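You operate a simulated robot arm through the tools that you are given. There is no shell and no other tool. Be economical: measure what you need, move in short steps, check, and stop when the job is done.

You run a simulated two-armed robot. Do the job below in one go: nothing can be reset, and whatever is moved stays where it is left.

JOB
Take the lid off the tea tin and lay it down on the worktop by the fridge. Open the larder drawer, put the bean tin from the lower larder basket in the large yellow mixing bowl and shut the drawer again. Open the fridge door, fetch the blue milk carton and set it in the small red saucepan and shut the door again. Fetch the yellow funnel and set it on the worktop over the spoon drawer. Fetch the blue dishcloth and set it on the worktop by the spice rack. Open the drawer for lids, take the orange duster and put it in the inside of the lid drawer and shut the lids again. Take the green herb pot and put it in the red bowl. Close the drawer for tools. Pull the drawer for pans open. The order is free. Set down upright: bean tin, green herb pot.
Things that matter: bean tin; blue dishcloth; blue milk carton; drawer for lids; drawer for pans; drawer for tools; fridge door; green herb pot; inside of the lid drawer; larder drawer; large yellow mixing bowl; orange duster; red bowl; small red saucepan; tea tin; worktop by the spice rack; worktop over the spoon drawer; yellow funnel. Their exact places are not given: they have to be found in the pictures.

Only the result counts: the job must be done as asked and must still hold three seconds after the hand-in. Knocking over, shifting, dropping, spilling or breaking anything else fails it. A push-on lid holds only when it is set on centred and level and pressed home; a screw cap is set on level and turned clockwise until tight.

ROBOT AND FRAMES
Two 7-joint arms with two-finger parallel grippers on one trunk, on a base that drives. Base frame: it is fixed to the floor where the robot stands at the start and does not move with it; the origin is under the middle of the robot, x ahead of it, y to its left, z up. Lengths are in mm, angles in rad, forces in N, time in s.
The left shoulder is at the start at [50, 165, 1180], the right one opposite. Places, roughly: blue dishcloth (8x6x4 cm) [300, 2400, 800]; drawer for lids [-2000, 1900, 500]; drawer for pans [-2000, 1900, 200]; drawer for tools [-1900, 1300, 800]; fridge door [500, 800, 1100]; green herb pot (6x6x7 cm) [-2000, 2100, 900]; inside of the lid drawer [-2100, 1900, 500]; larder drawer [500, 300, 500]; large yellow mixing bowl (25x24x13 cm) [100, 2600, 800]; orange duster (8x6x4 cm) [0, 2400, 800]; red bowl (15x15x7 cm) [-2000, 1600, 900]; small red saucepan [-2250, 1250, 1000]; worktop by the spice rack [-2100, 200, 900]; worktop over the spoon drawer [-700, -1600, 900]; yellow funnel (8x8x9 cm) [800, 1400, 900]. Payload 3.91 kg a hand.
The TCP of each hand is the grasp point between the finger pads, 30 mm short of the fingertips. In the tool frame z runs along the fingers and y along their closing line. Largest opening 110 mm; finger width 20, thickness 10; the body of the gripper, 48 by 112 mm, starts 55 mm behind the TCP.
Orientation is told as [roll, pitch, yaw] about the base's x, y, z axes, in that order, counted from this pose: with the fingers straight down and closing along the base's y, the tool's x points along the base's -x, its y along +y and its z along -z.

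CONTROLS
- The arms move only by the tool drive_tool. It takes "left_series", "right_series" or both (then of equal length, played together; a hand with none holds still); each is a list of rows, each a list of 7 numbers: the shift along the base's x, y, z in mm, then the turn, a rotation vector about the base's x, y, z in rad, then the closure, from 0 (fully open) to 1 (shut). In form: [[dx, dy, dz, wx, wy, wz, hand], ...]. A call has 1 to 20 rows; each row shifts and turns the commanded pose from where the row before left it. Each row takes 0.2 s and may step no farther than 50 mm and 0.15 rad from the row before; otherwise, or with a gripper value out of range, the whole call is refused. A pose out of reach is approached as far as the arm can. The call stops where the force on the tool passes 40 N (or 10 N more than at its start, if that is more) or the arm is blocked; 0.2 s more then pass. The fingers move at their own pace (about 45 mm/s each) and stop on an object; they squeeze with about 44 N. The grip force told is the motor's: it shows also when the fingers shut on nothing. Time passes only in rows, and 0.2 s behind the last, so rows that do not move let the fingers close. The reply holds the time, the measured pose of the TCP, the force on the tool along the base axes, the opening and the grip force, in the units named above and with some noise, with the torque about the TCP (base axes, N m) and any sound that the robot's microphone picked up, and new pictures: "views" is both (left out), scene, wrist or none (wrist: the cameras of the hands that moved).
- Cameras (640 x 400 px; columns grow to the right, rows downward): "scene" is now at [98.9, 47.2, 1345.4]; the picture's right is [0.56, -0.83, 0.00], its down [-0.53, -0.36, -0.76] and it looks along [0.63, 0.43, -0.65] (base axes); focal length 214 px, centre (320, 200). "left" rides on the left gripper at [72, -17, -103] in its tool frame; the picture's right is [0.23, 0.97, 0.00], its down [-0.76, 0.18, -0.62] and it looks along [-0.61, 0.14, 0.78] (tool axes); focal length 222 px, centre (320, 200). "right" rides on the right gripper at [72, 17, -103] in its tool frame; the picture's right is [-0.23, 0.97, 0.00], its down [-0.76, -0.18, -0.62] and it looks along [-0.61, -0.14, 0.78] (tool axes); focal length 222 px, centre (320, 200).
- raise_lower(by): slides the trunk up (or, below 0, down) by that many mm; the arms and the scene camera ride with it, the base frame stays. It gives what a move gives, with no picture.
- roll_base(legs): drives the robot by 1 to 6 legs, each [ahead, left, turn to the left] in mm, mm and rad, along the robot's own axes; the way and the turn of a leg run together, so that a leg with both is an arc; at most 1500 mm and 3.142 rad a leg. The arms and the cameras ride along, it lands a little off, and it stops where it bumps. It gives what a move gives, and a new picture of the scene camera.
- turn_head(pan, tilt): turns the head with the scene camera to pan (to the left, within 1.396 rad either way) and tilt (down, from -0.506 to 1.204), counted from straight ahead of the robot. It gives what a move gives, and a new picture of the scene camera.
- probe_pixels(camera, pixels): there is no depth. For up to 12 entries [column, row, z] of the newest picture of that camera ("zoom" is the newest enlarged one), the place [x, y] in the base frame at which the ray of that pixel passes the height z, good to about 3 mm. It takes no simulated time.
- inspect(camera, box): a new picture of the part [left, top, right, bottom] of that camera's present view, enlarged. It takes no simulated time.
- hand_in(): hands the job in; it is judged then, once.

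Keep the steps short. Do not move on a guess: measure, check each grasp and each placing, and mend mistakes. In all there are 357 turns and 360 pictures (those below and enlarged ones count). Leave the grippers open and the arms clear of the work at the hand-in unless told otherwise, and finish with a single line.

The tools are called after "Request:" by a JSON object that holds its "name" and its "arguments". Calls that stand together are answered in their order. drive_tool: Moves the arms, as the interface text tells. Its arguments: {"type":"object","properties":{"left_series":{"type":"array","items":{"type":"array","items":{"type":"number"}}},"right_series":{"type":"array","items":{"type":"array","items":{"type":"number"}}},"views":{"type":"string","enum":["both","scene","wrist","none"]}},"required":[]} The other tools are called the same way: raise_lower (by) slides the trunk up or down; roll_base (legs) drives the base; turn_head (pan, tilt) turns the head that bears the scene camera; probe_pixels (camera, pixels) gives the place at which the rays of pixels pass given heights; inspect (camera, box) takes an enlarged picture of a part of a camera's view; hand_in () hands the job in.

At the start:

```text
time_s: 0.0
left_tcp_pos: [287.6, 358.1, 1206.4]
left_orientation: [0.0, 0.0, 0.001]
left_force: [0.0, 0.9, -0.2]
left_ft_torque: [0.03, -0.02, 0.01]
left_opening: 110.3
left_grasp_force: 0.0
right_tcp_pos: [417.5, 13.2, 1179.5]
right_orientation: [0.0, 0.0, 0.0]
right_force: [0.7, -0.2, 0.3]
right_ft_torque: [-0.02, -0.03, -0.02]
right_opening: 109.8
right_grasp_force: 0.1
trunk travel left (down, up): [-400.0, 103.0]
robot x, y, heading: [0.9, -0.5, -0.0]
head pan, tilt: [0.6, 0.702]
```

scene: 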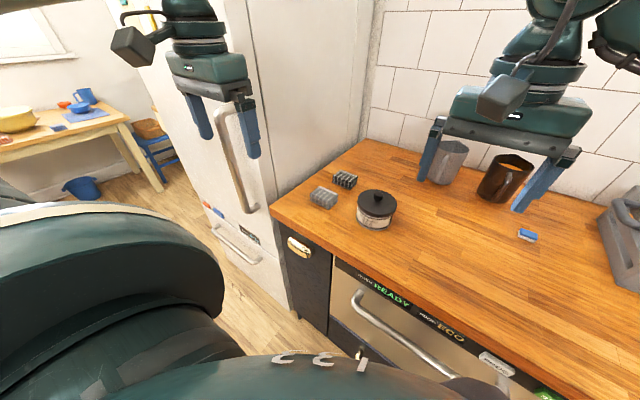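
right: 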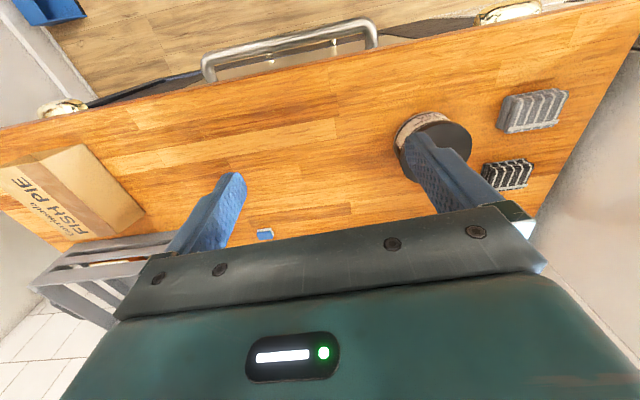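
left: 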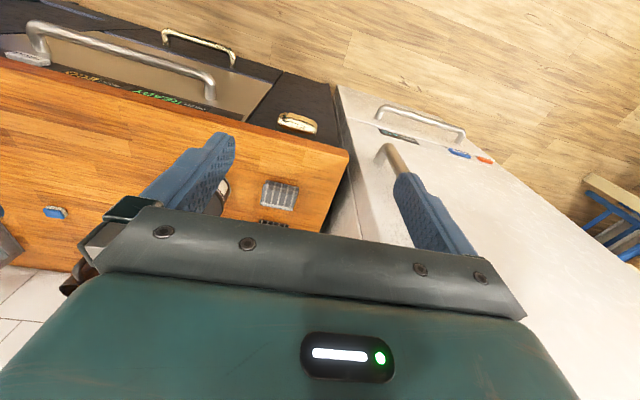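

I see the worktop with the tea tin at (376,205), the larder handle at (299,247) and the fridge left of it. I measure these first.

Request:
{"name": "probe_pixels", "arguments": {"camera": "scene", "pixels": [[376, 225, 900], [376, 198, 960], [299, 247, 800], [376, 225, 880], [272, 210, 900], [335, 262, 900], [230, 150, 1100], [240, 205, 1000]]}}

Request:
{"name": "inspect", "arguments": {"camera": "scene", "box": [260, 140, 440, 380]}}

Request:
{"name": "turn_head", "arguments": {"pan": 0.0, "tilt": 0.7}}

Request:
{"name": "turn_head", "arguments": {"pan": 1.39, "tilt": 0.3}}

```text
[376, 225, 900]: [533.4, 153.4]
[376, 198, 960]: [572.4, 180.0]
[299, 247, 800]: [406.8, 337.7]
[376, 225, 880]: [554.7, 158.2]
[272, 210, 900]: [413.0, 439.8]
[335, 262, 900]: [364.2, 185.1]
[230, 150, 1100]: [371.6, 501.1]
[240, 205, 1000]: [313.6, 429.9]
```

```text
1.67 times, centred on (350, 260) of scene
```

zoom: 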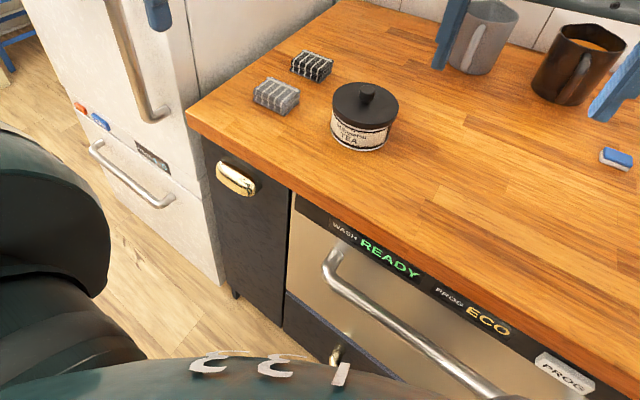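

```text
time_s: 1.0
left_tcp_pos: [287.6, 358.7, 1207.5]
left_orientation: [-0.001, 0.0, 0.001]
left_force: [0.2, 0.6, -0.6]
left_ft_torque: [-0.01, -0.02, 0.02]
left_opening: 110.0
left_grasp_force: 0.0
right_tcp_pos: [416.8, 13.0, 1177.4]
right_orientation: [0.0, 0.0, 0.0]
right_force: [0.0, 0.0, 0.4]
right_ft_torque: [-0.02, -0.02, 0.01]
right_opening: 110.0
right_grasp_force: 0.0
trunk travel left (down, up): [-400.0, 103.0]
robot x, y, heading: [-0.4, 2.6, 0.003]
head pan, tilt: [0.0, 0.7]
```

scene: 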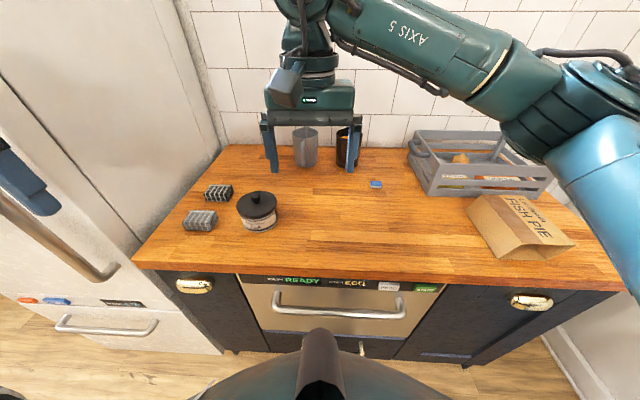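

```text
time_s: 2.5
left_tcp_pos: [287.9, 357.3, 1206.9]
left_orientation: [-0.001, 0.0, -0.001]
left_force: [-0.6, 0.0, -0.4]
left_ft_torque: [0.02, 0.0, -0.05]
left_opening: 110.0
left_grasp_force: 0.0
right_tcp_pos: [416.8, 14.2, 1179.1]
right_orientation: [0.001, -0.002, -0.003]
right_force: [0.7, 1.0, -0.9]
right_ft_torque: [-0.01, 0.0, 0.01]
right_opening: 109.6
right_grasp_force: 0.0
trunk travel left (down, up): [-400.0, 103.0]
robot x, y, heading: [-0.1, 0.1, 0.002]
head pan, tilt: [1.389, 0.3]
```

scene: 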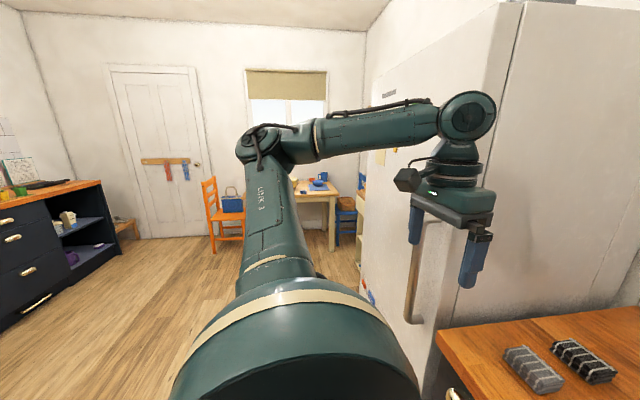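

I want the worktop height by triangulating between the wrist and the scene camera (grey block near corners).

Request:
{"name": "turn_head", "arguments": {"pan": 0.3, "tilt": 0.75}}

Request:
{"name": "inspect", "arguments": {"camera": "right", "box": [380, 60, 600, 220]}}

```text
time_s: 3.9
left_tcp_pos: [287.2, 359.1, 1205.8]
left_orientation: [0.001, -0.001, 0.0]
left_force: [-0.1, -0.1, 0.2]
left_ft_torque: [0.01, 0.02, 0.0]
left_opening: 110.2
left_grasp_force: 0.1
right_tcp_pos: [416.2, 12.5, 1178.5]
right_orientation: [0.002, 0.0, -0.003]
right_force: [0.2, -0.9, 0.1]
right_ft_torque: [0.02, -0.01, -0.01]
right_opening: 110.0
right_grasp_force: 0.0
trunk travel left (down, up): [-400.0, 103.0]
robot x, y, heading: [-3.3, -1.7, 0.0]
head pan, tilt: [0.3, 0.75]
```

scene: 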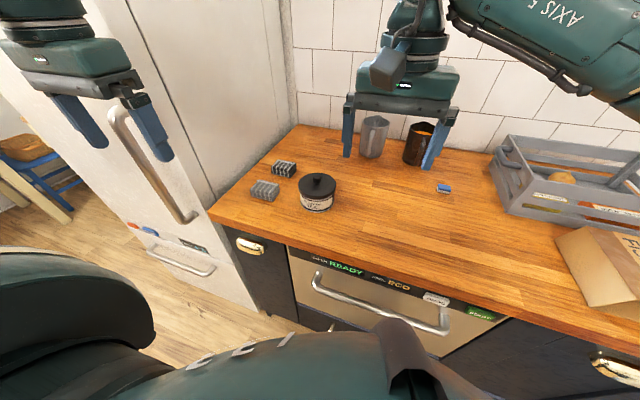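

```text
2.50 times, centred on (490, 140) of right
```

zoom: 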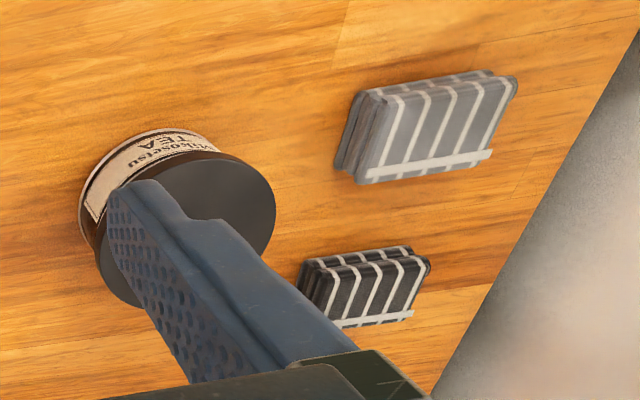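

Request:
{"name": "probe_pixels", "arguments": {"camera": "right", "pixels": [[264, 235, 840], [264, 235, 880], [264, 235, 920]]}}

Request:
{"name": "probe_pixels", "arguments": {"camera": "scene", "pixels": [[444, 189, 840], [444, 189, 880], [444, 189, 920], [318, 187, 900], [318, 187, 940], [318, 187, 980]]}}

Request:
{"name": "probe_pixels", "arguments": {"camera": "zoom", "pixels": [[187, 229, 900], [187, 229, 940], [187, 229, 980]]}}

```text
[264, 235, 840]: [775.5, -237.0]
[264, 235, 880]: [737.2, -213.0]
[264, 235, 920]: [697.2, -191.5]
```

```text
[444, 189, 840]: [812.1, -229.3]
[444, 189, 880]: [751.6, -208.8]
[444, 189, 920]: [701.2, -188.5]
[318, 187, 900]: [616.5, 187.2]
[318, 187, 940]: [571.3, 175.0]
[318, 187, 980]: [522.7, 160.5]
```

```text
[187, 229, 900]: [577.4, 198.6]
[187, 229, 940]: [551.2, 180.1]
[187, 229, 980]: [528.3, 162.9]
```

Worktop comes out at about z=908 and the lid top at about 970, with its centre near (530,164). I move the right hand aside and bring the left hand above the tin.

Request:
{"name": "drive_tool", "arguments": {"right_series": [[-20, -30, 10, 0, 0, 0, 0], [-20, -40, 10, 0, 0, 0, 0], [-20, -40, 0, 0, 0, 0, 0], [-20, -40, 0, 0, 0, 0, 0], [0, 0, 0, 0, 0, 0, 0], [0, 0, 0, 0, 0, 0, 0], [0, 0, 0, 0, 0, 0, 0]], "left_series": [[0, 0, 0, 0, 0, 0, 0.3], [0, 0, 0, 0, 0, 0, 0.5], [30, -30, 0, 0, 0, 0, 0.5], [40, -28, 0, 0, 0, 0, 0.5], [40, -28, -10, 0, 0, 0, 0.5], [40, -28, -10, 0, 0, 0, 0.5], [40, -28, -10, 0, 0, 0, 0.5]], "views": "wrist"}}

```text
time_s: 5.5
left_tcp_pos: [480.5, 215.9, 1176.2]
left_orientation: [-0.001, 0.003, 0.0]
left_force: [0.8, 0.7, 0.3]
left_ft_torque: [0.0, 0.02, -0.01]
left_opening: 55.0
left_grasp_force: 0.0
right_tcp_pos: [337.8, -138.2, 1197.5]
right_orientation: [-0.002, 0.002, 0.001]
right_force: [0.6, 0.4, -0.2]
right_ft_torque: [-0.01, 0.02, 0.01]
right_opening: 110.1
right_grasp_force: 0.1
trunk travel left (down, up): [-400.0, 103.0]
robot x, y, heading: [-1.1, -1.9, -0.001]
head pan, tilt: [0.3, 0.75]
```

right: 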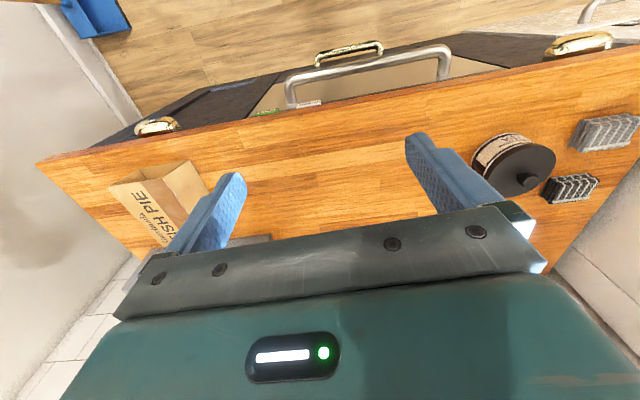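
left: 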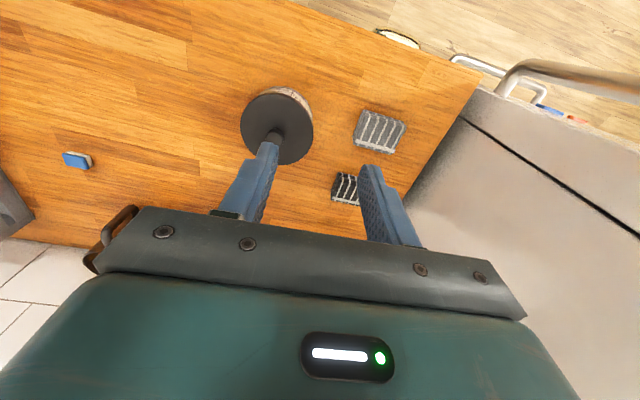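

Knob top appears at right (522,183) and left (272,137); I triangulate it.

Request:
{"name": "probe_pixels", "arguments": {"camera": "right", "pixels": [[524, 181, 960], [524, 181, 980], [524, 181, 1000]]}}

Request:
{"name": "probe_pixels", "arguments": {"camera": "left", "pixels": [[273, 137, 960], [273, 137, 980], [273, 137, 1000], [277, 124, 960], [277, 124, 970], [388, 78, 908], [480, 83, 908], [370, 130, 930], [388, 150, 910], [345, 200, 910], [402, 194, 908]]}}

Request:
{"name": "inspect", "arguments": {"camera": "left", "box": [200, 60, 460, 222]}}

```text
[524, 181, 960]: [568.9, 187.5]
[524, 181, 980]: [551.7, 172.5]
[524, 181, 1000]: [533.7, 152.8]
```

```text
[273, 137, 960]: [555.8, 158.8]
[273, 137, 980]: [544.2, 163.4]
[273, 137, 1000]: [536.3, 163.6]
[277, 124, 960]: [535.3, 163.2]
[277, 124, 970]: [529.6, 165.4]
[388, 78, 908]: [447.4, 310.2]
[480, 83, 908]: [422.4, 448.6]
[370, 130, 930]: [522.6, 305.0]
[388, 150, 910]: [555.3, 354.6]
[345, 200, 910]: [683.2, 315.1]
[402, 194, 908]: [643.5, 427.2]
```

```text
2.46 times, centred on (330, 141) of left
```

zoom: 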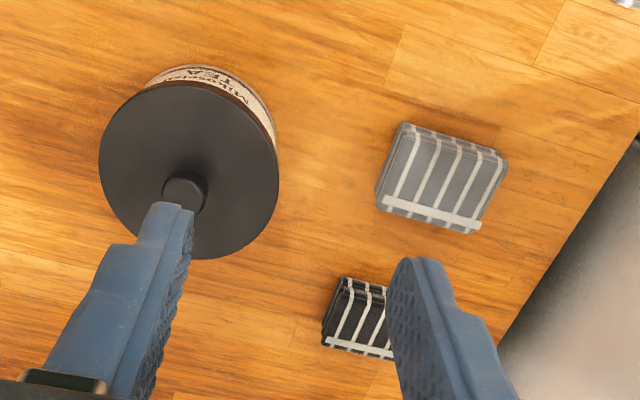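

Request:
{"name": "probe_pixels", "arguments": {"camera": "left", "pixels": [[300, 0, 908], [360, 25, 908], [430, 60, 908], [480, 83, 908], [455, 122, 908], [363, 108, 930], [406, 124, 930], [354, 146, 930], [396, 155, 930], [363, 108, 910]]}}

```text
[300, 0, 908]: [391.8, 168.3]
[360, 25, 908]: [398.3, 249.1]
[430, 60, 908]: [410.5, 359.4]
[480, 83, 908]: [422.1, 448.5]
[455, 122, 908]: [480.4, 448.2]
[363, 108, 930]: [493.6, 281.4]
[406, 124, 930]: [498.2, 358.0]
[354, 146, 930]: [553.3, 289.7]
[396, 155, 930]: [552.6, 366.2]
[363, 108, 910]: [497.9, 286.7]
```

Knob centre about (541,163), top about 985. I go above it and check with both cameras.

Request:
{"name": "drive_tool", "arguments": {"left_series": [[20, -18, -36, 0, 0, 0, 0.55], [20, -18, -40, 0, 0, 0, 0.6], [20, -17, -40, 0, 0, 0, 0.6], [0, 0, -20, 0, 0, 0, 0.6], [0, 0, 0, 0, 0, 0, 0.6]], "views": "both"}}

Request:
{"name": "inspect", "arguments": {"camera": "left", "box": [240, 100, 400, 220]}}

Request:
{"name": "inspect", "arguments": {"camera": "scene", "box": [240, 120, 400, 220]}}

```text
time_s: 6.7
left_tcp_pos: [519.3, 180.5, 1045.6]
left_orientation: [-0.001, -0.004, 0.0]
left_force: [-0.2, -0.7, -0.3]
left_ft_torque: [-0.01, 0.01, 0.03]
left_opening: 44.1
left_grasp_force: 0.1
left hand out of reach, approached as far as the arm can: row 3
right_tcp_pos: [336.6, -137.9, 1198.4]
right_orientation: [0.0, 0.0, 0.0]
right_force: [0.5, -0.6, -0.1]
right_ft_torque: [-0.03, 0.02, 0.0]
right_opening: 109.9
right_grasp_force: 0.0
trunk travel left (down, up): [-400.0, 103.0]
robot x, y, heading: [3.5, 1.4, 0.001]
head pan, tilt: [0.3, 0.75]
```

scene: 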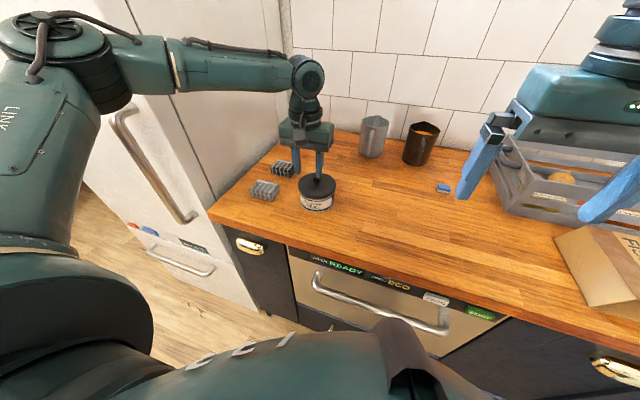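
left: 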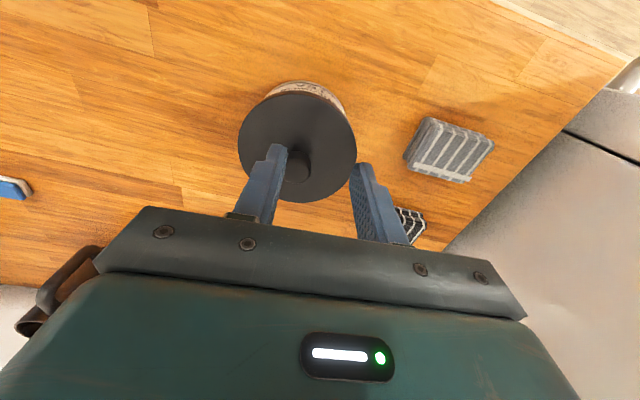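

```text
3.33 times, centred on (320, 160) of left
```

zoom: 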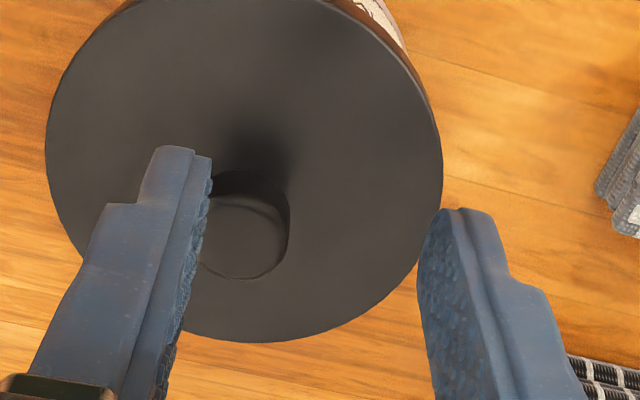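

```text
4.00 times, centred on (320, 170) of scene
```

zoom: 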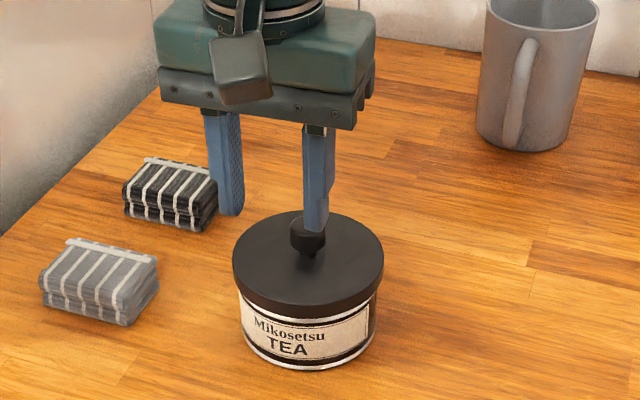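

The left arm runs out of reach at x=519. I drive the base ahead 80 mm.

Request:
{"name": "drive_tool", "arguments": {"left_series": [[-20, 0, 10, 0, 0, 0, 0.6], [-30, 0, 10, 0, 0, 0, 0.6]], "views": "none"}}

Request:
{"name": "roll_base", "arguments": {"legs": [[80, 0, 0]]}}

```text
time_s: 7.3
left_tcp_pos: [467.2, 182.0, 1065.3]
left_orientation: [0.0, -0.001, 0.0]
left_force: [-0.5, -0.5, -0.5]
left_ft_torque: [0.03, -0.01, -0.04]
left_opening: 44.0
left_grasp_force: 0.0
right_tcp_pos: [335.5, -138.5, 1197.8]
right_orientation: [0.0, 0.001, 0.001]
right_force: [0.9, -0.2, -0.5]
right_ft_torque: [0.01, -0.02, 0.02]
right_opening: 109.8
right_grasp_force: 0.1
trunk travel left (down, up): [-400.0, 103.0]
robot x, y, heading: [3.6, 0.1, 0.0]
head pan, tilt: [0.3, 0.75]
```

```text
time_s: 8.3
left_tcp_pos: [516.9, 182.6, 1065.6]
left_orientation: [0.0, 0.0, 0.001]
left_force: [-0.7, 0.7, -0.2]
left_ft_torque: [-0.01, -0.03, -0.01]
left_opening: 44.0
left_grasp_force: 0.0
right_tcp_pos: [386.7, -138.3, 1197.8]
right_orientation: [0.0, 0.0, -0.003]
right_force: [0.2, 0.7, 0.7]
right_ft_torque: [0.0, -0.06, 0.02]
right_opening: 110.2
right_grasp_force: 0.0
trunk travel left (down, up): [-400.0, 103.0]
robot x, y, heading: [49.6, 3.1, -0.003]
head pan, tilt: [0.3, 0.75]
stopped in leg 1: the robot was blocked; the commanded pose is now the measured one
```

scene: 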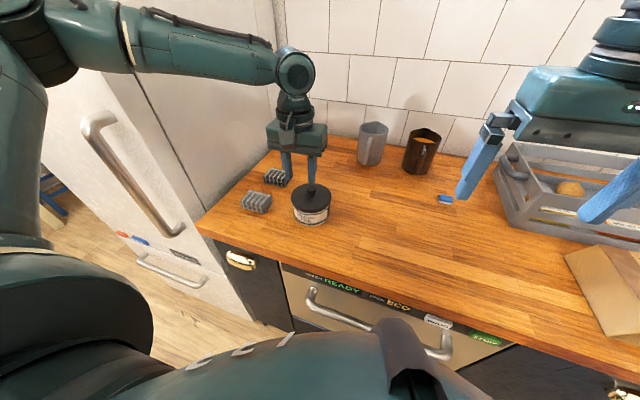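

Base moved 50 mm; that suffices. I align over the knob.

Request:
{"name": "drive_tool", "arguments": {"left_series": [[22, -17, -10, 0, 0, 0, 0.6], [0, 0, -10, 0, 0, 0, 0.6], [0, 0, 0, 0, 0, 0, 0.6]], "views": "wrist"}}

Request:
{"name": "inspect", "arguments": {"camera": "left", "box": [240, 100, 400, 220]}}

Request:
{"name": "inspect", "arguments": {"camera": "scene", "box": [240, 120, 400, 220]}}

```text
time_s: 9.1
left_tcp_pos: [541.3, 166.5, 1044.1]
left_orientation: [0.0, 0.003, 0.003]
left_force: [-0.2, 0.0, 0.1]
left_ft_torque: [0.01, 0.0, 0.0]
left_opening: 43.9
left_grasp_force: 0.0
right_tcp_pos: [387.2, -138.0, 1196.9]
right_orientation: [-0.001, 0.003, -0.001]
right_force: [-0.3, 0.0, -0.4]
right_ft_torque: [0.03, -0.01, -0.02]
right_opening: 109.8
right_grasp_force: 0.2
trunk travel left (down, up): [-400.0, 103.0]
robot x, y, heading: [52.2, 3.6, 0.002]
head pan, tilt: [0.3, 0.75]
```

left: 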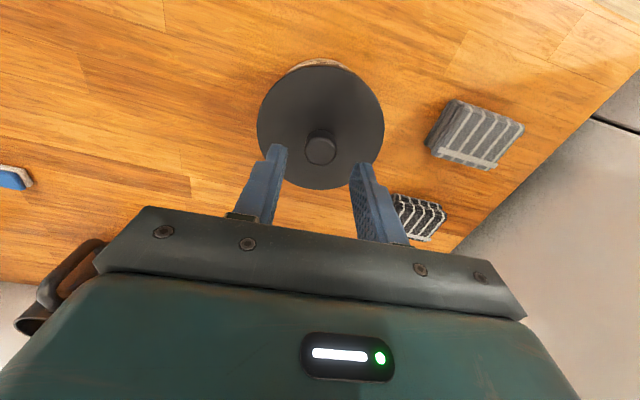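

```text
3.33 times, centred on (320, 160) of left
```

zoom: 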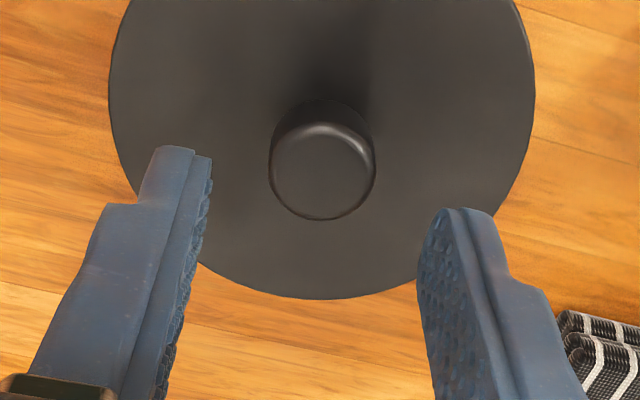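

```text
4.00 times, centred on (320, 170) of scene
```

zoom: 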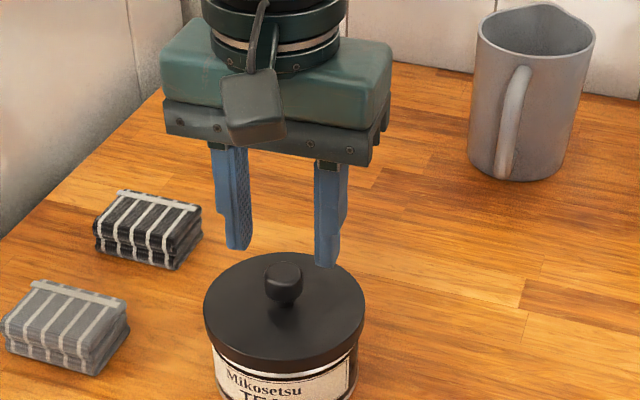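

Request:
{"name": "probe_pixels", "arguments": {"camera": "left", "pixels": [[320, 153, 985], [320, 153, 990], [320, 126, 965], [320, 126, 970], [257, 127, 965], [384, 127, 965], [320, 188, 965], [320, 66, 965]]}}

Request:
{"name": "probe_pixels", "arguments": {"camera": "scene", "pixels": [[311, 187, 985], [311, 187, 990], [311, 196, 965]]}}

```text
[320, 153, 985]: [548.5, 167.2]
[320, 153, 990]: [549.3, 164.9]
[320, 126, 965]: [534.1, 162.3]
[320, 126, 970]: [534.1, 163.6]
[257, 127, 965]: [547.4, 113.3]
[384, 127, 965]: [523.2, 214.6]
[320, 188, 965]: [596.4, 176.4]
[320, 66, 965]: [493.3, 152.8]
```

```text
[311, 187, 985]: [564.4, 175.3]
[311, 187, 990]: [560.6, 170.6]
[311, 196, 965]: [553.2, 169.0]
```

Lid is about 90–100 mm wide with a knob about 25 mm. I descend to check how the fingertips stand to the knob.

Request:
{"name": "drive_tool", "arguments": {"left_series": [[2, 0, -10, 0, 0, 0, 0.6], [0, 0, -10, 0, 0, 0, 0.6], [0, 0, -5, 0, 0, 0, 0.6], [0, 0, 0, 0, 0, 0, 0.6]], "views": "wrist"}}

Request:
{"name": "inspect", "arguments": {"camera": "scene", "box": [260, 140, 360, 220]}}

```text
time_s: 10.1
left_tcp_pos: [542.0, 167.3, 1020.0]
left_orientation: [0.001, 0.0, 0.003]
left_force: [0.2, 0.1, 0.6]
left_ft_torque: [-0.01, -0.01, 0.01]
left_opening: 44.0
left_grasp_force: 0.1
right_tcp_pos: [388.0, -137.6, 1195.6]
right_orientation: [0.0, 0.004, -0.004]
right_force: [0.2, 0.2, -0.5]
right_ft_torque: [0.03, -0.03, 0.03]
right_opening: 109.9
right_grasp_force: 0.0
trunk travel left (down, up): [-400.0, 103.0]
robot x, y, heading: [54.0, 2.9, 0.001]
head pan, tilt: [0.3, 0.75]
```

left: 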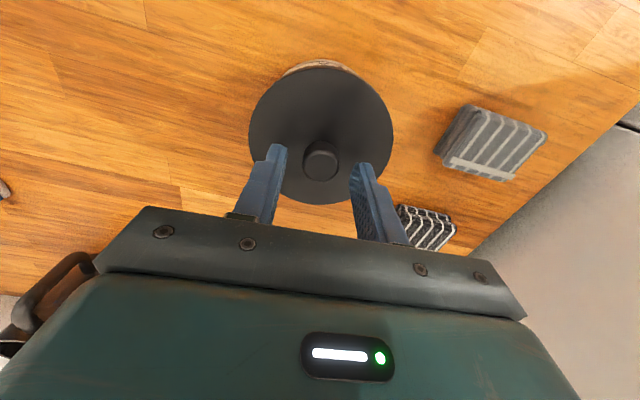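

```text
5.00 times, centred on (310, 180) of scene
```

zoom: 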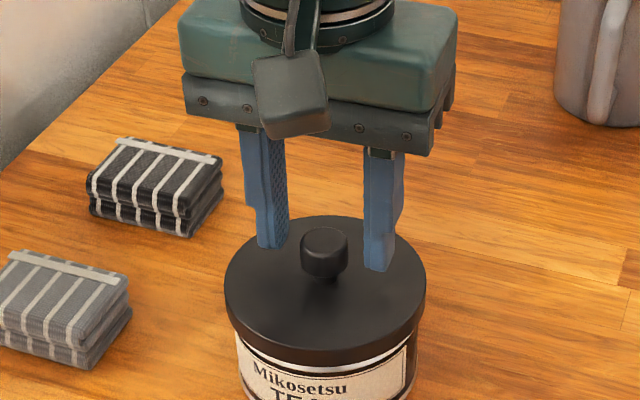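

Knob lies between the fingertips. I go down 8 mm more and close.

Request:
{"name": "drive_tool", "arguments": {"left_series": [[0, 0, -4, 0, 0, 0, 0.6], [0, 0, -4, 0, 0, 0, 0.6], [0, 0, 0, 0, 0, 0, 0.8], [0, 0, 0, 0, 0, 0, 1], [0, 0, 0, 0, 0, 0, 1], [0, 0, 0, 0, 0, 0, 1]], "views": "wrist"}}

Request:
{"name": "inspect", "arguments": {"camera": "scene", "box": [260, 140, 360, 220]}}

```text
time_s: 11.5
left_tcp_pos: [542.7, 166.8, 1010.9]
left_orientation: [0.0, 0.003, 0.002]
left_force: [-0.2, 0.2, -0.9]
left_ft_torque: [-0.01, 0.0, 0.02]
left_opening: 21.7
left_grasp_force: 44.0
right_tcp_pos: [388.3, -137.2, 1196.3]
right_orientation: [-0.001, 0.002, -0.001]
right_force: [-0.1, -0.4, -0.2]
right_ft_torque: [-0.01, 0.02, -0.02]
right_opening: 110.2
right_grasp_force: 0.0
trunk travel left (down, up): [-400.0, 103.0]
robot x, y, heading: [52.3, 2.2, -0.0]
head pan, tilt: [0.3, 0.75]
```

left: 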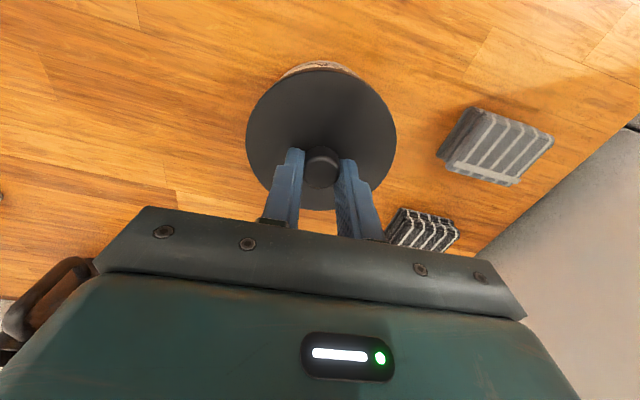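

```text
5.00 times, centred on (310, 180) of scene
```

zoom: 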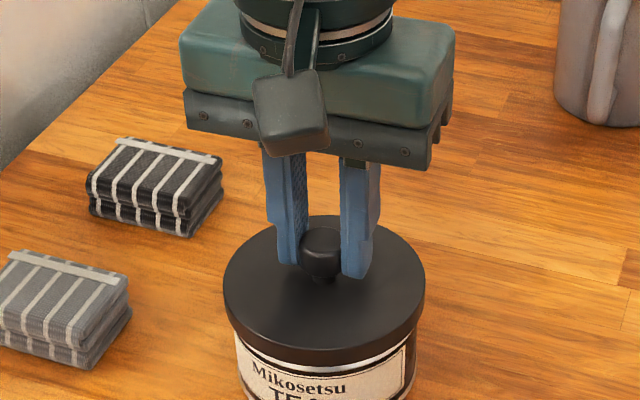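

Knob held (opening 21.7). I lift straight up slowly.

Request:
{"name": "drive_tool", "arguments": {"left_series": [[0, 0, 3, 0, 0, 0, 1], [0, 0, 5, 0, 0, 0, 1], [0, 0, 10, 0, 0, 0, 1], [0, 0, 30, 0, 0, 0, 1], [0, 0, 30, 0, 0, 0, 1]], "views": "both"}}

Request:
{"name": "inspect", "arguments": {"camera": "scene", "box": [240, 120, 360, 220]}}

```text
time_s: 12.7
left_tcp_pos: [542.8, 166.9, 1089.5]
left_orientation: [-0.002, 0.001, 0.002]
left_force: [0.7, -0.2, -1.4]
left_ft_torque: [-0.02, -0.02, 0.0]
left_opening: 21.9
left_grasp_force: 43.8
right_tcp_pos: [387.7, -138.8, 1196.6]
right_orientation: [0.0, 0.004, -0.002]
right_force: [0.1, 0.2, 0.7]
right_ft_torque: [-0.01, 0.01, -0.01]
right_opening: 110.3
right_grasp_force: 0.0
trunk travel left (down, up): [-400.0, 103.0]
robot x, y, heading: [49.4, -0.0, -0.004]
head pan, tilt: [0.3, 0.75]
```

scene: 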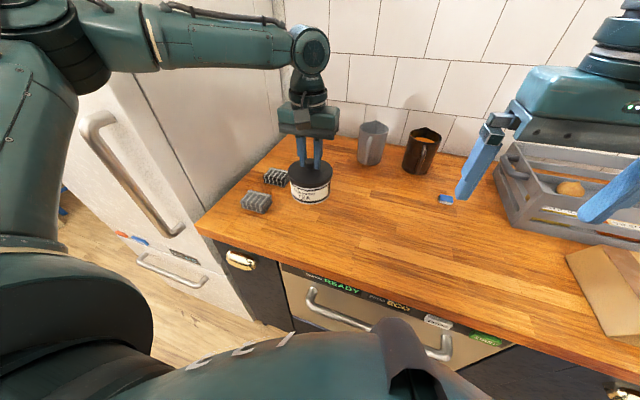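
left: 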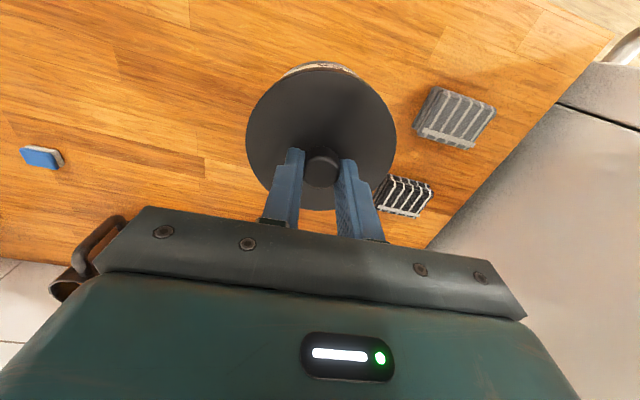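

```text
4.00 times, centred on (300, 170) of scene
```

zoom: 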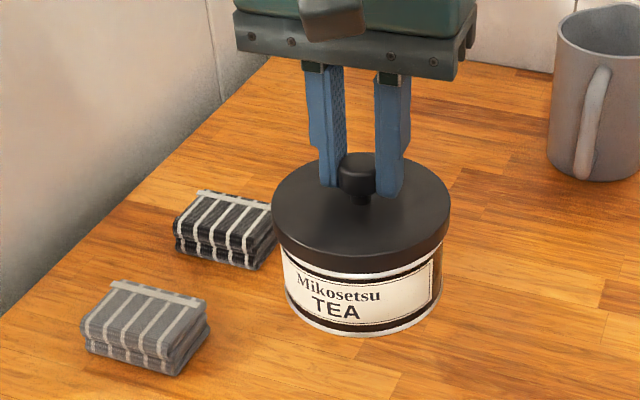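

The whole tin came up with the lid, so the lid is held by friction and the tin has to be held by the right hand. I move the tin to a handy place in the air and turn the right hand to point horizontally at it, fingers closing along x.

Request:
{"name": "drive_tool", "arguments": {"left_series": [[-20, 0, 30, 0, 0, 0, 1], [-30, 0, 20, 0, 0, 0, 1], [-30, -10, 0, 0, 0, 0, 1], [-30, -20, 0, 0, 0, 0, 1], [0, -20, 0, 0, 0, 0, 1], [0, 0, 0, 0, 0, 0, 1], [0, 0, 0, 0, 0, 0, 1], [0, 0, 0, 0, 0, 0, 1], [0, 0, 0, 0, 0, 0, 1], [0, 0, 0, 0, 0, 0, 1], [0, 0, 0, 0, 0, 0, 1], [0, 0, 0, 0, 0, 0, 1], [0, 0, 0, 0, 0, 0, 1], [0, 0, 0, 0, 0, 0, 1]], "right_series": [[0, -10, 0, 0.0863, 0.0863, -0.0863, 0], [0, -10, 0, 0.0863, 0.0863, -0.0863, 0], [0, -10, 0, 0.0863, 0.0863, -0.0863, 0], [0, -10, 0, 0.0863, 0.0863, -0.0863, 0], [0, -10, -10, 0.0863, 0.0863, -0.0863, 0], [0, 0, -10, 0.0863, 0.0863, -0.0863, 0], [0, 0, -10, 0.0863, 0.0863, -0.0863, 0], [0, 0, -10, 0.0863, 0.0863, -0.0863, 0], [0, 0, -10, 0.0863, 0.0863, -0.0863, 0], [0, 0, -10, 0.0863, 0.0863, -0.0863, 0], [0, 0, -10, 0.0863, 0.0863, -0.0863, 0], [0, 0, -10, 0.0863, 0.0863, -0.0863, 0], [0, 0, -10, 0.0863, 0.0863, -0.0863, 0], [0, 0, -10, 0.0863, 0.0863, -0.0863, 0]], "views": "both"}}

```text
time_s: 15.7
left_tcp_pos: [432.5, 113.9, 1139.3]
left_orientation: [-0.001, 0.004, 0.001]
left_force: [-0.7, -0.7, -1.3]
left_ft_torque: [-0.01, -0.01, -0.01]
left_opening: 21.7
left_grasp_force: 44.0
right_tcp_pos: [387.7, -188.8, 1097.2]
right_orientation: [-2.953, 1.569, 1.761]
right_force: [-0.3, 0.2, 0.6]
right_ft_torque: [-0.03, 0.0, 0.02]
right_opening: 110.1
right_grasp_force: 0.1
trunk travel left (down, up): [-400.0, 103.0]
robot x, y, heading: [51.9, 0.7, -0.003]
head pan, tilt: [0.3, 0.75]
```

scene: 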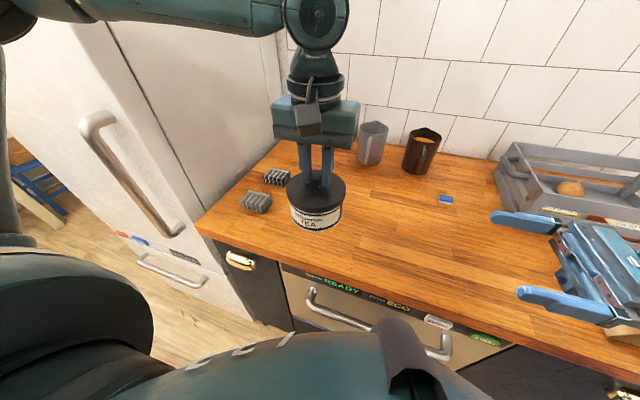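
right: 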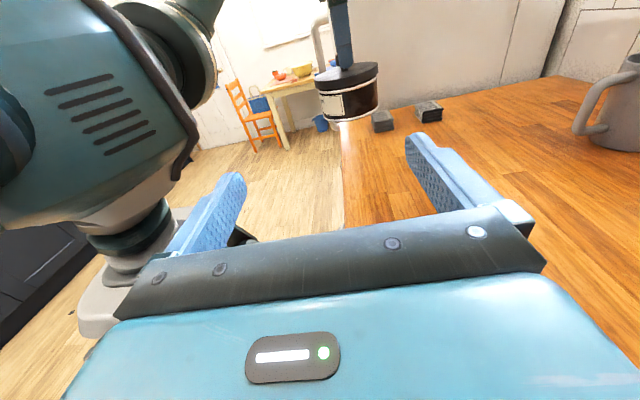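
left: 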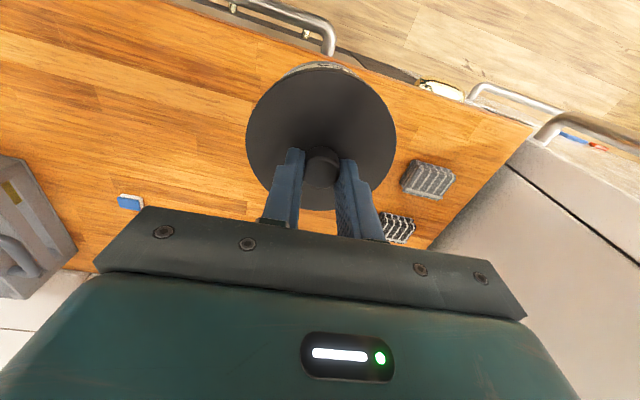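

Right hand points at the tin as computed (pixel (348,95) agrees). I align in x and z and come near.

Request:
{"name": "drive_tool", "arguments": {"right_series": [[15, 0, -12, 0, 0, 0, 0], [15, 10, -12, 0, 0, 0, 0], [14, 40, -12, 0, 0, 0, 0], [0, 45, 0, 0, 0, 0, 0], [0, 45, 0, 0, 0, 0, 0], [0, 40, 0, 0, 0, 0, 0], [0, 0, 0, 0, 0, 0, 0]], "views": "both"}}

Request:
{"name": "inspect", "arguments": {"camera": "scene", "box": [240, 120, 500, 280]}}

```text
time_s: 17.3
left_tcp_pos: [431.5, 114.8, 1138.4]
left_orientation: [0.0, 0.0, 0.0]
left_force: [-0.3, -0.1, -1.3]
left_ft_torque: [-0.02, 0.0, -0.02]
left_opening: 21.6
left_grasp_force: 44.0
right_tcp_pos: [434.0, -7.2, 1060.7]
right_orientation: [2.105, 1.569, 0.535]
right_force: [-1.1, 0.3, 0.1]
right_ft_torque: [0.02, 0.0, 0.01]
right_opening: 110.2
right_grasp_force: 0.1
trunk travel left (down, up): [-400.0, 103.0]
robot x, y, heading: [47.9, 0.8, 0.004]
head pan, tilt: [0.3, 0.75]
```

scene: 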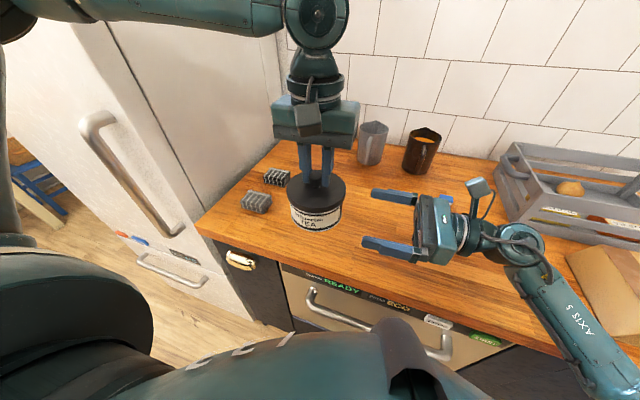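
right: 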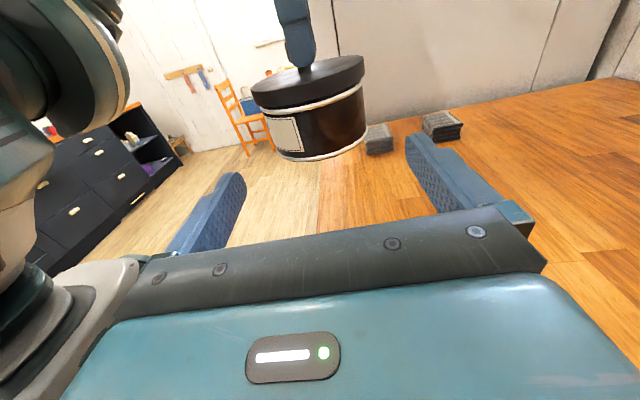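

```text
2.46 times, centred on (370, 200) of scene
```

zoom: 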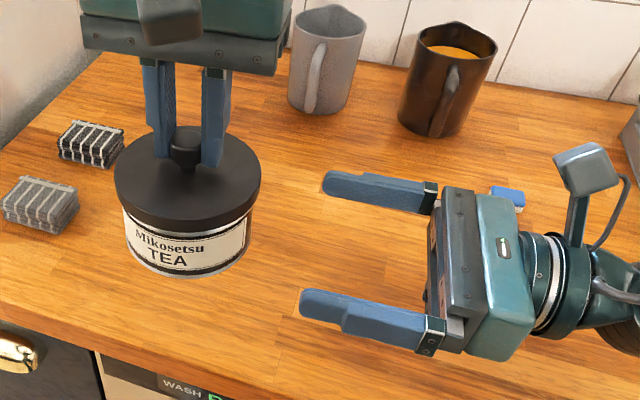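

Aligned (tin body centred at column 319). I lower 6 mm and slide the fingers around the body.

Request:
{"name": "drive_tool", "arguments": {"right_series": [[-2, 0, -6, 0, 0, 0, 0], [0, 30, 0, 0, 0, 0, 0], [0, 30, 0, 0, 0, 0, 0], [0, 0, 0, 0, 0, 0, 0]], "views": "both"}}

Request:
{"name": "inspect", "arguments": {"camera": "scene", "box": [260, 140, 420, 280]}}

```text
time_s: 18.3
left_tcp_pos: [432.2, 115.4, 1139.7]
left_orientation: [-0.001, 0.002, 0.001]
left_force: [-0.8, -0.1, -0.5]
left_ft_torque: [0.01, 0.02, -0.03]
left_opening: 22.1
left_grasp_force: 44.2
right_tcp_pos: [430.5, 51.5, 1053.4]
right_orientation: [-2.672, 1.569, 2.046]
right_force: [-0.3, 0.2, 0.1]
right_ft_torque: [0.0, 0.01, 0.0]
right_opening: 110.1
right_grasp_force: 0.0
trunk travel left (down, up): [-400.0, 103.0]
robot x, y, heading: [54.5, 0.8, 0.001]
head pan, tilt: [0.3, 0.75]
```

scene: 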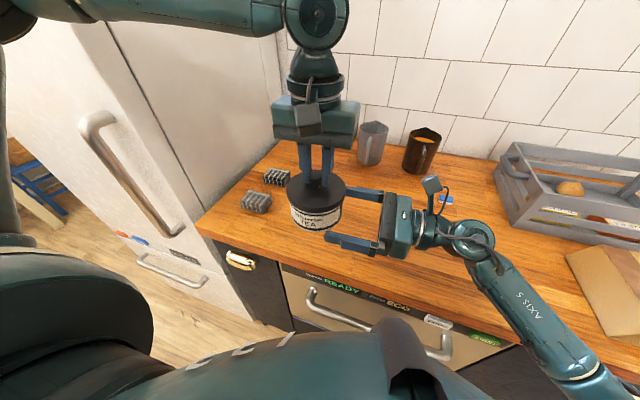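
right: 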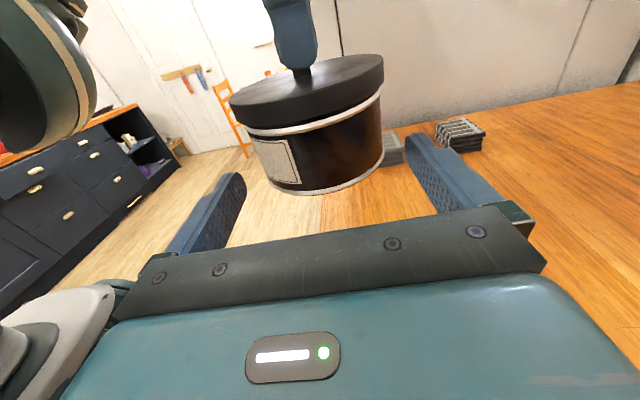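

```text
2.86 times, centred on (340, 210) of scene
```

zoom: 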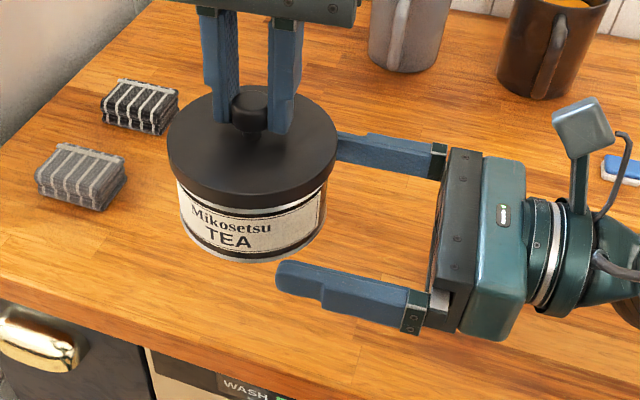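

Request:
{"name": "drive_tool", "arguments": {"right_series": [[-2, 15, 0, 0, 0, 0, 0], [0, 15, 0, 0, 0, 0, 0], [0, 15, 0, 0, 0, 0, 0], [0, 0, 0, 0, 0, 0, 0]], "views": "wrist"}}

Request:
{"name": "inspect", "arguments": {"camera": "scene", "box": [260, 140, 420, 280]}}

```text
time_s: 19.3
left_tcp_pos: [432.6, 116.4, 1139.3]
left_orientation: [0.0, 0.002, 0.002]
left_force: [-0.2, 0.5, -0.5]
left_ft_torque: [0.0, -0.02, 0.0]
left_opening: 21.8
left_grasp_force: 44.0
right_tcp_pos: [427.4, 96.5, 1054.8]
right_orientation: [2.333, 1.57, 0.763]
right_force: [0.1, -0.3, 0.3]
right_ft_torque: [-0.01, 0.02, 0.03]
right_opening: 109.9
right_grasp_force: 0.0
trunk travel left (down, up): [-400.0, 103.0]
robot x, y, heading: [51.5, 2.5, -0.001]
head pan, tilt: [0.3, 0.75]
```

right: 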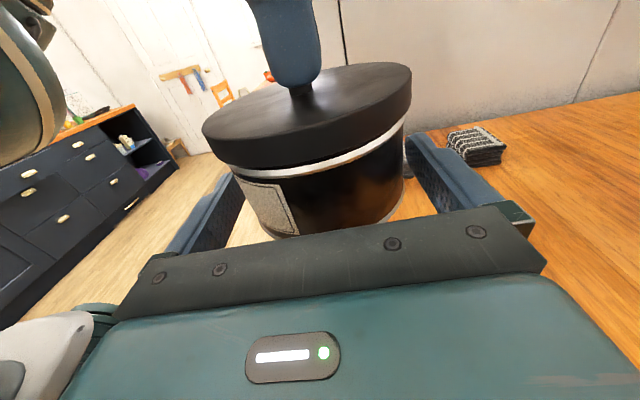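

```text
2.86 times, centred on (340, 210) of scene
```

zoom: 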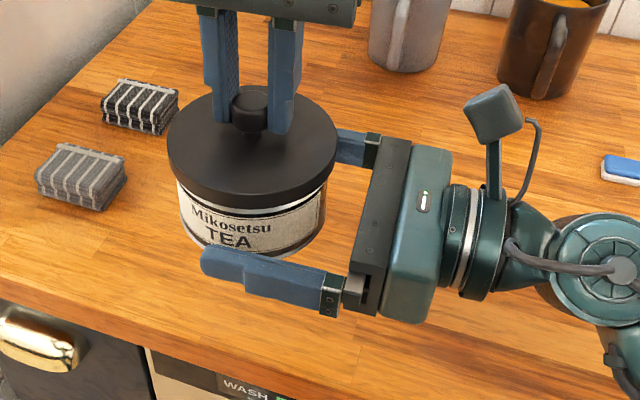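

Request:
{"name": "drive_tool", "arguments": {"right_series": [[0, 7, 0, 0, 0, 0, 0], [0, 0, 0, 0, 0, 0, 0.08], [0, 0, 0, 0, 0, 0, 0.15], [0, 0, 0, 0, 0, 0, 0.2], [0, 0, 0, 0, 0, 0, 0.25]], "views": "wrist"}}

```text
time_s: 20.5
left_tcp_pos: [433.1, 114.4, 1139.1]
left_orientation: [-0.002, 0.001, 0.003]
left_force: [-2.0, -1.6, 0.0]
left_ft_torque: [-0.03, 0.11, 0.02]
left_opening: 21.8
left_grasp_force: 44.3
right_tcp_pos: [427.9, 103.7, 1055.4]
right_orientation: [2.825, 1.57, 1.256]
right_force: [1.6, 0.3, 0.0]
right_ft_torque: [-0.04, 0.03, -0.07]
right_opening: 95.0
right_grasp_force: 43.8
trunk travel left (down, up): [-400.0, 103.0]
robot x, y, heading: [51.3, 1.6, -0.001]
head pan, tilt: [0.3, 0.75]
heard: snap
```

right: 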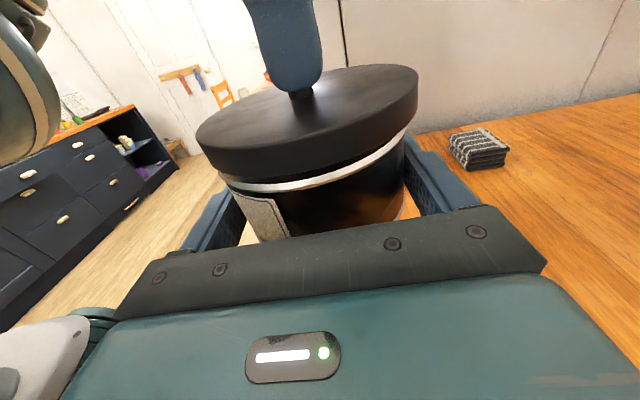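

The right hand holds the tin (95 mm) and a "snap" was heard. I pull the lid straight up gently.

Request:
{"name": "drive_tool", "arguments": {"left_series": [[0, 0, 3, 0, 0, 0, 1], [0, 0, 5, 0, 0, 0, 1], [0, 0, 10, 0, 0, 0, 1], [0, 0, 20, 0, 0, 0, 1], [0, 0, 20, 0, 0, 0, 1]], "views": "both"}}

Request:
{"name": "inspect", "arguments": {"camera": "scene", "box": [260, 110, 420, 250]}}

```text
time_s: 21.7
left_tcp_pos: [433.0, 115.5, 1196.7]
left_orientation: [0.002, 0.002, 0.0]
left_force: [0.3, 0.0, 0.3]
left_ft_torque: [-0.04, 0.01, 0.01]
left_opening: 21.8
left_grasp_force: 43.9
right_tcp_pos: [428.3, 104.7, 1055.4]
right_orientation: [2.95, 1.57, 1.383]
right_force: [-0.7, -0.1, 0.4]
right_ft_torque: [-0.06, -0.01, 0.01]
right_opening: 94.6
right_grasp_force: 44.2
trunk travel left (down, up): [-400.0, 103.0]
robot x, y, heading: [51.4, 1.8, 0.001]
head pan, tilt: [0.3, 0.75]
```

scene: 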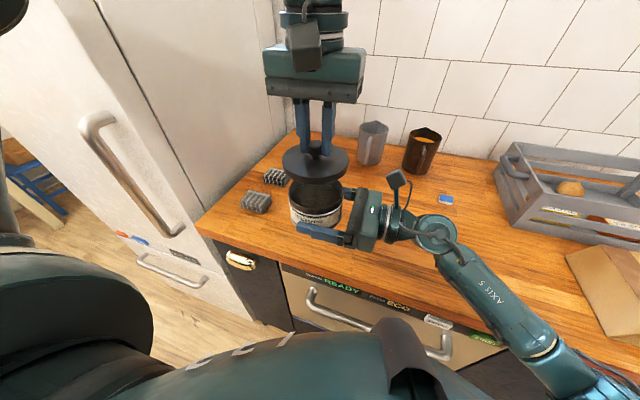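
left: 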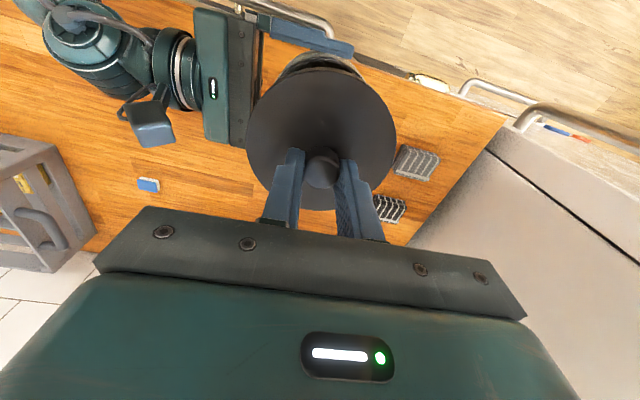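

```text
2.86 times, centred on (340, 180) of scene
```

zoom: 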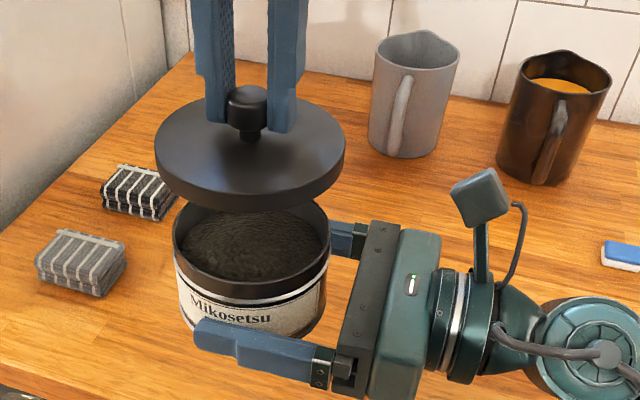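

The lid is off and the tea stays in the tin. I measure the free space on the worktop near the fridge for the ~99 mm lid.

Request:
{"name": "inspect", "arguments": {"camera": "left", "box": [340, 70, 560, 250]}}

Request:
{"name": "probe_pixels", "arguments": {"camera": "left", "pixels": [[405, 78, 908], [505, 118, 908], [412, 235, 908], [450, 180, 908]]}}

```text
2.22 times, centred on (450, 160) of left
```

zoom: 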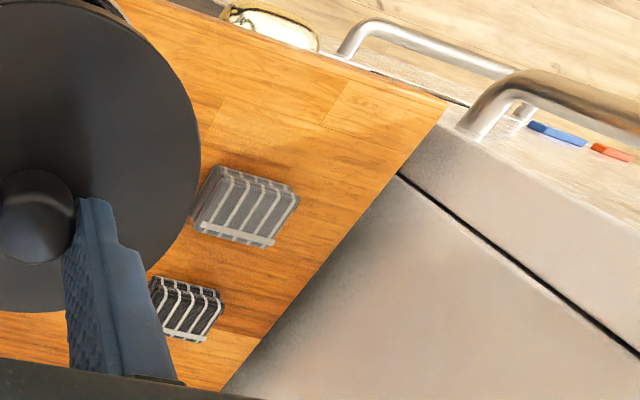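

```text
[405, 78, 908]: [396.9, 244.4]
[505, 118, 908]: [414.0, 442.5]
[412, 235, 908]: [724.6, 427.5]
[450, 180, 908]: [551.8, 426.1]
```

Request:
{"name": "probe_pixels", "arguments": {"camera": "zoom", "pixels": [[213, 168, 925], [297, 196, 925], [198, 228, 925], [272, 246, 925], [152, 278, 925], [222, 295, 925], [202, 340, 925], [330, 130, 908], [447, 105, 908], [300, 290, 908], [300, 75, 908]]}}

```text
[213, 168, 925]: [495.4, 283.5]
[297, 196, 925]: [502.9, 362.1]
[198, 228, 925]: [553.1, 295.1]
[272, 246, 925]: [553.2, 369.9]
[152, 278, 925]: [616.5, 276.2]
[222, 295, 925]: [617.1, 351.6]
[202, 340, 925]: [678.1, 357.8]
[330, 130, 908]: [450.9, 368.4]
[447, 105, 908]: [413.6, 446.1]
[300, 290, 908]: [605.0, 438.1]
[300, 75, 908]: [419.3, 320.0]
```

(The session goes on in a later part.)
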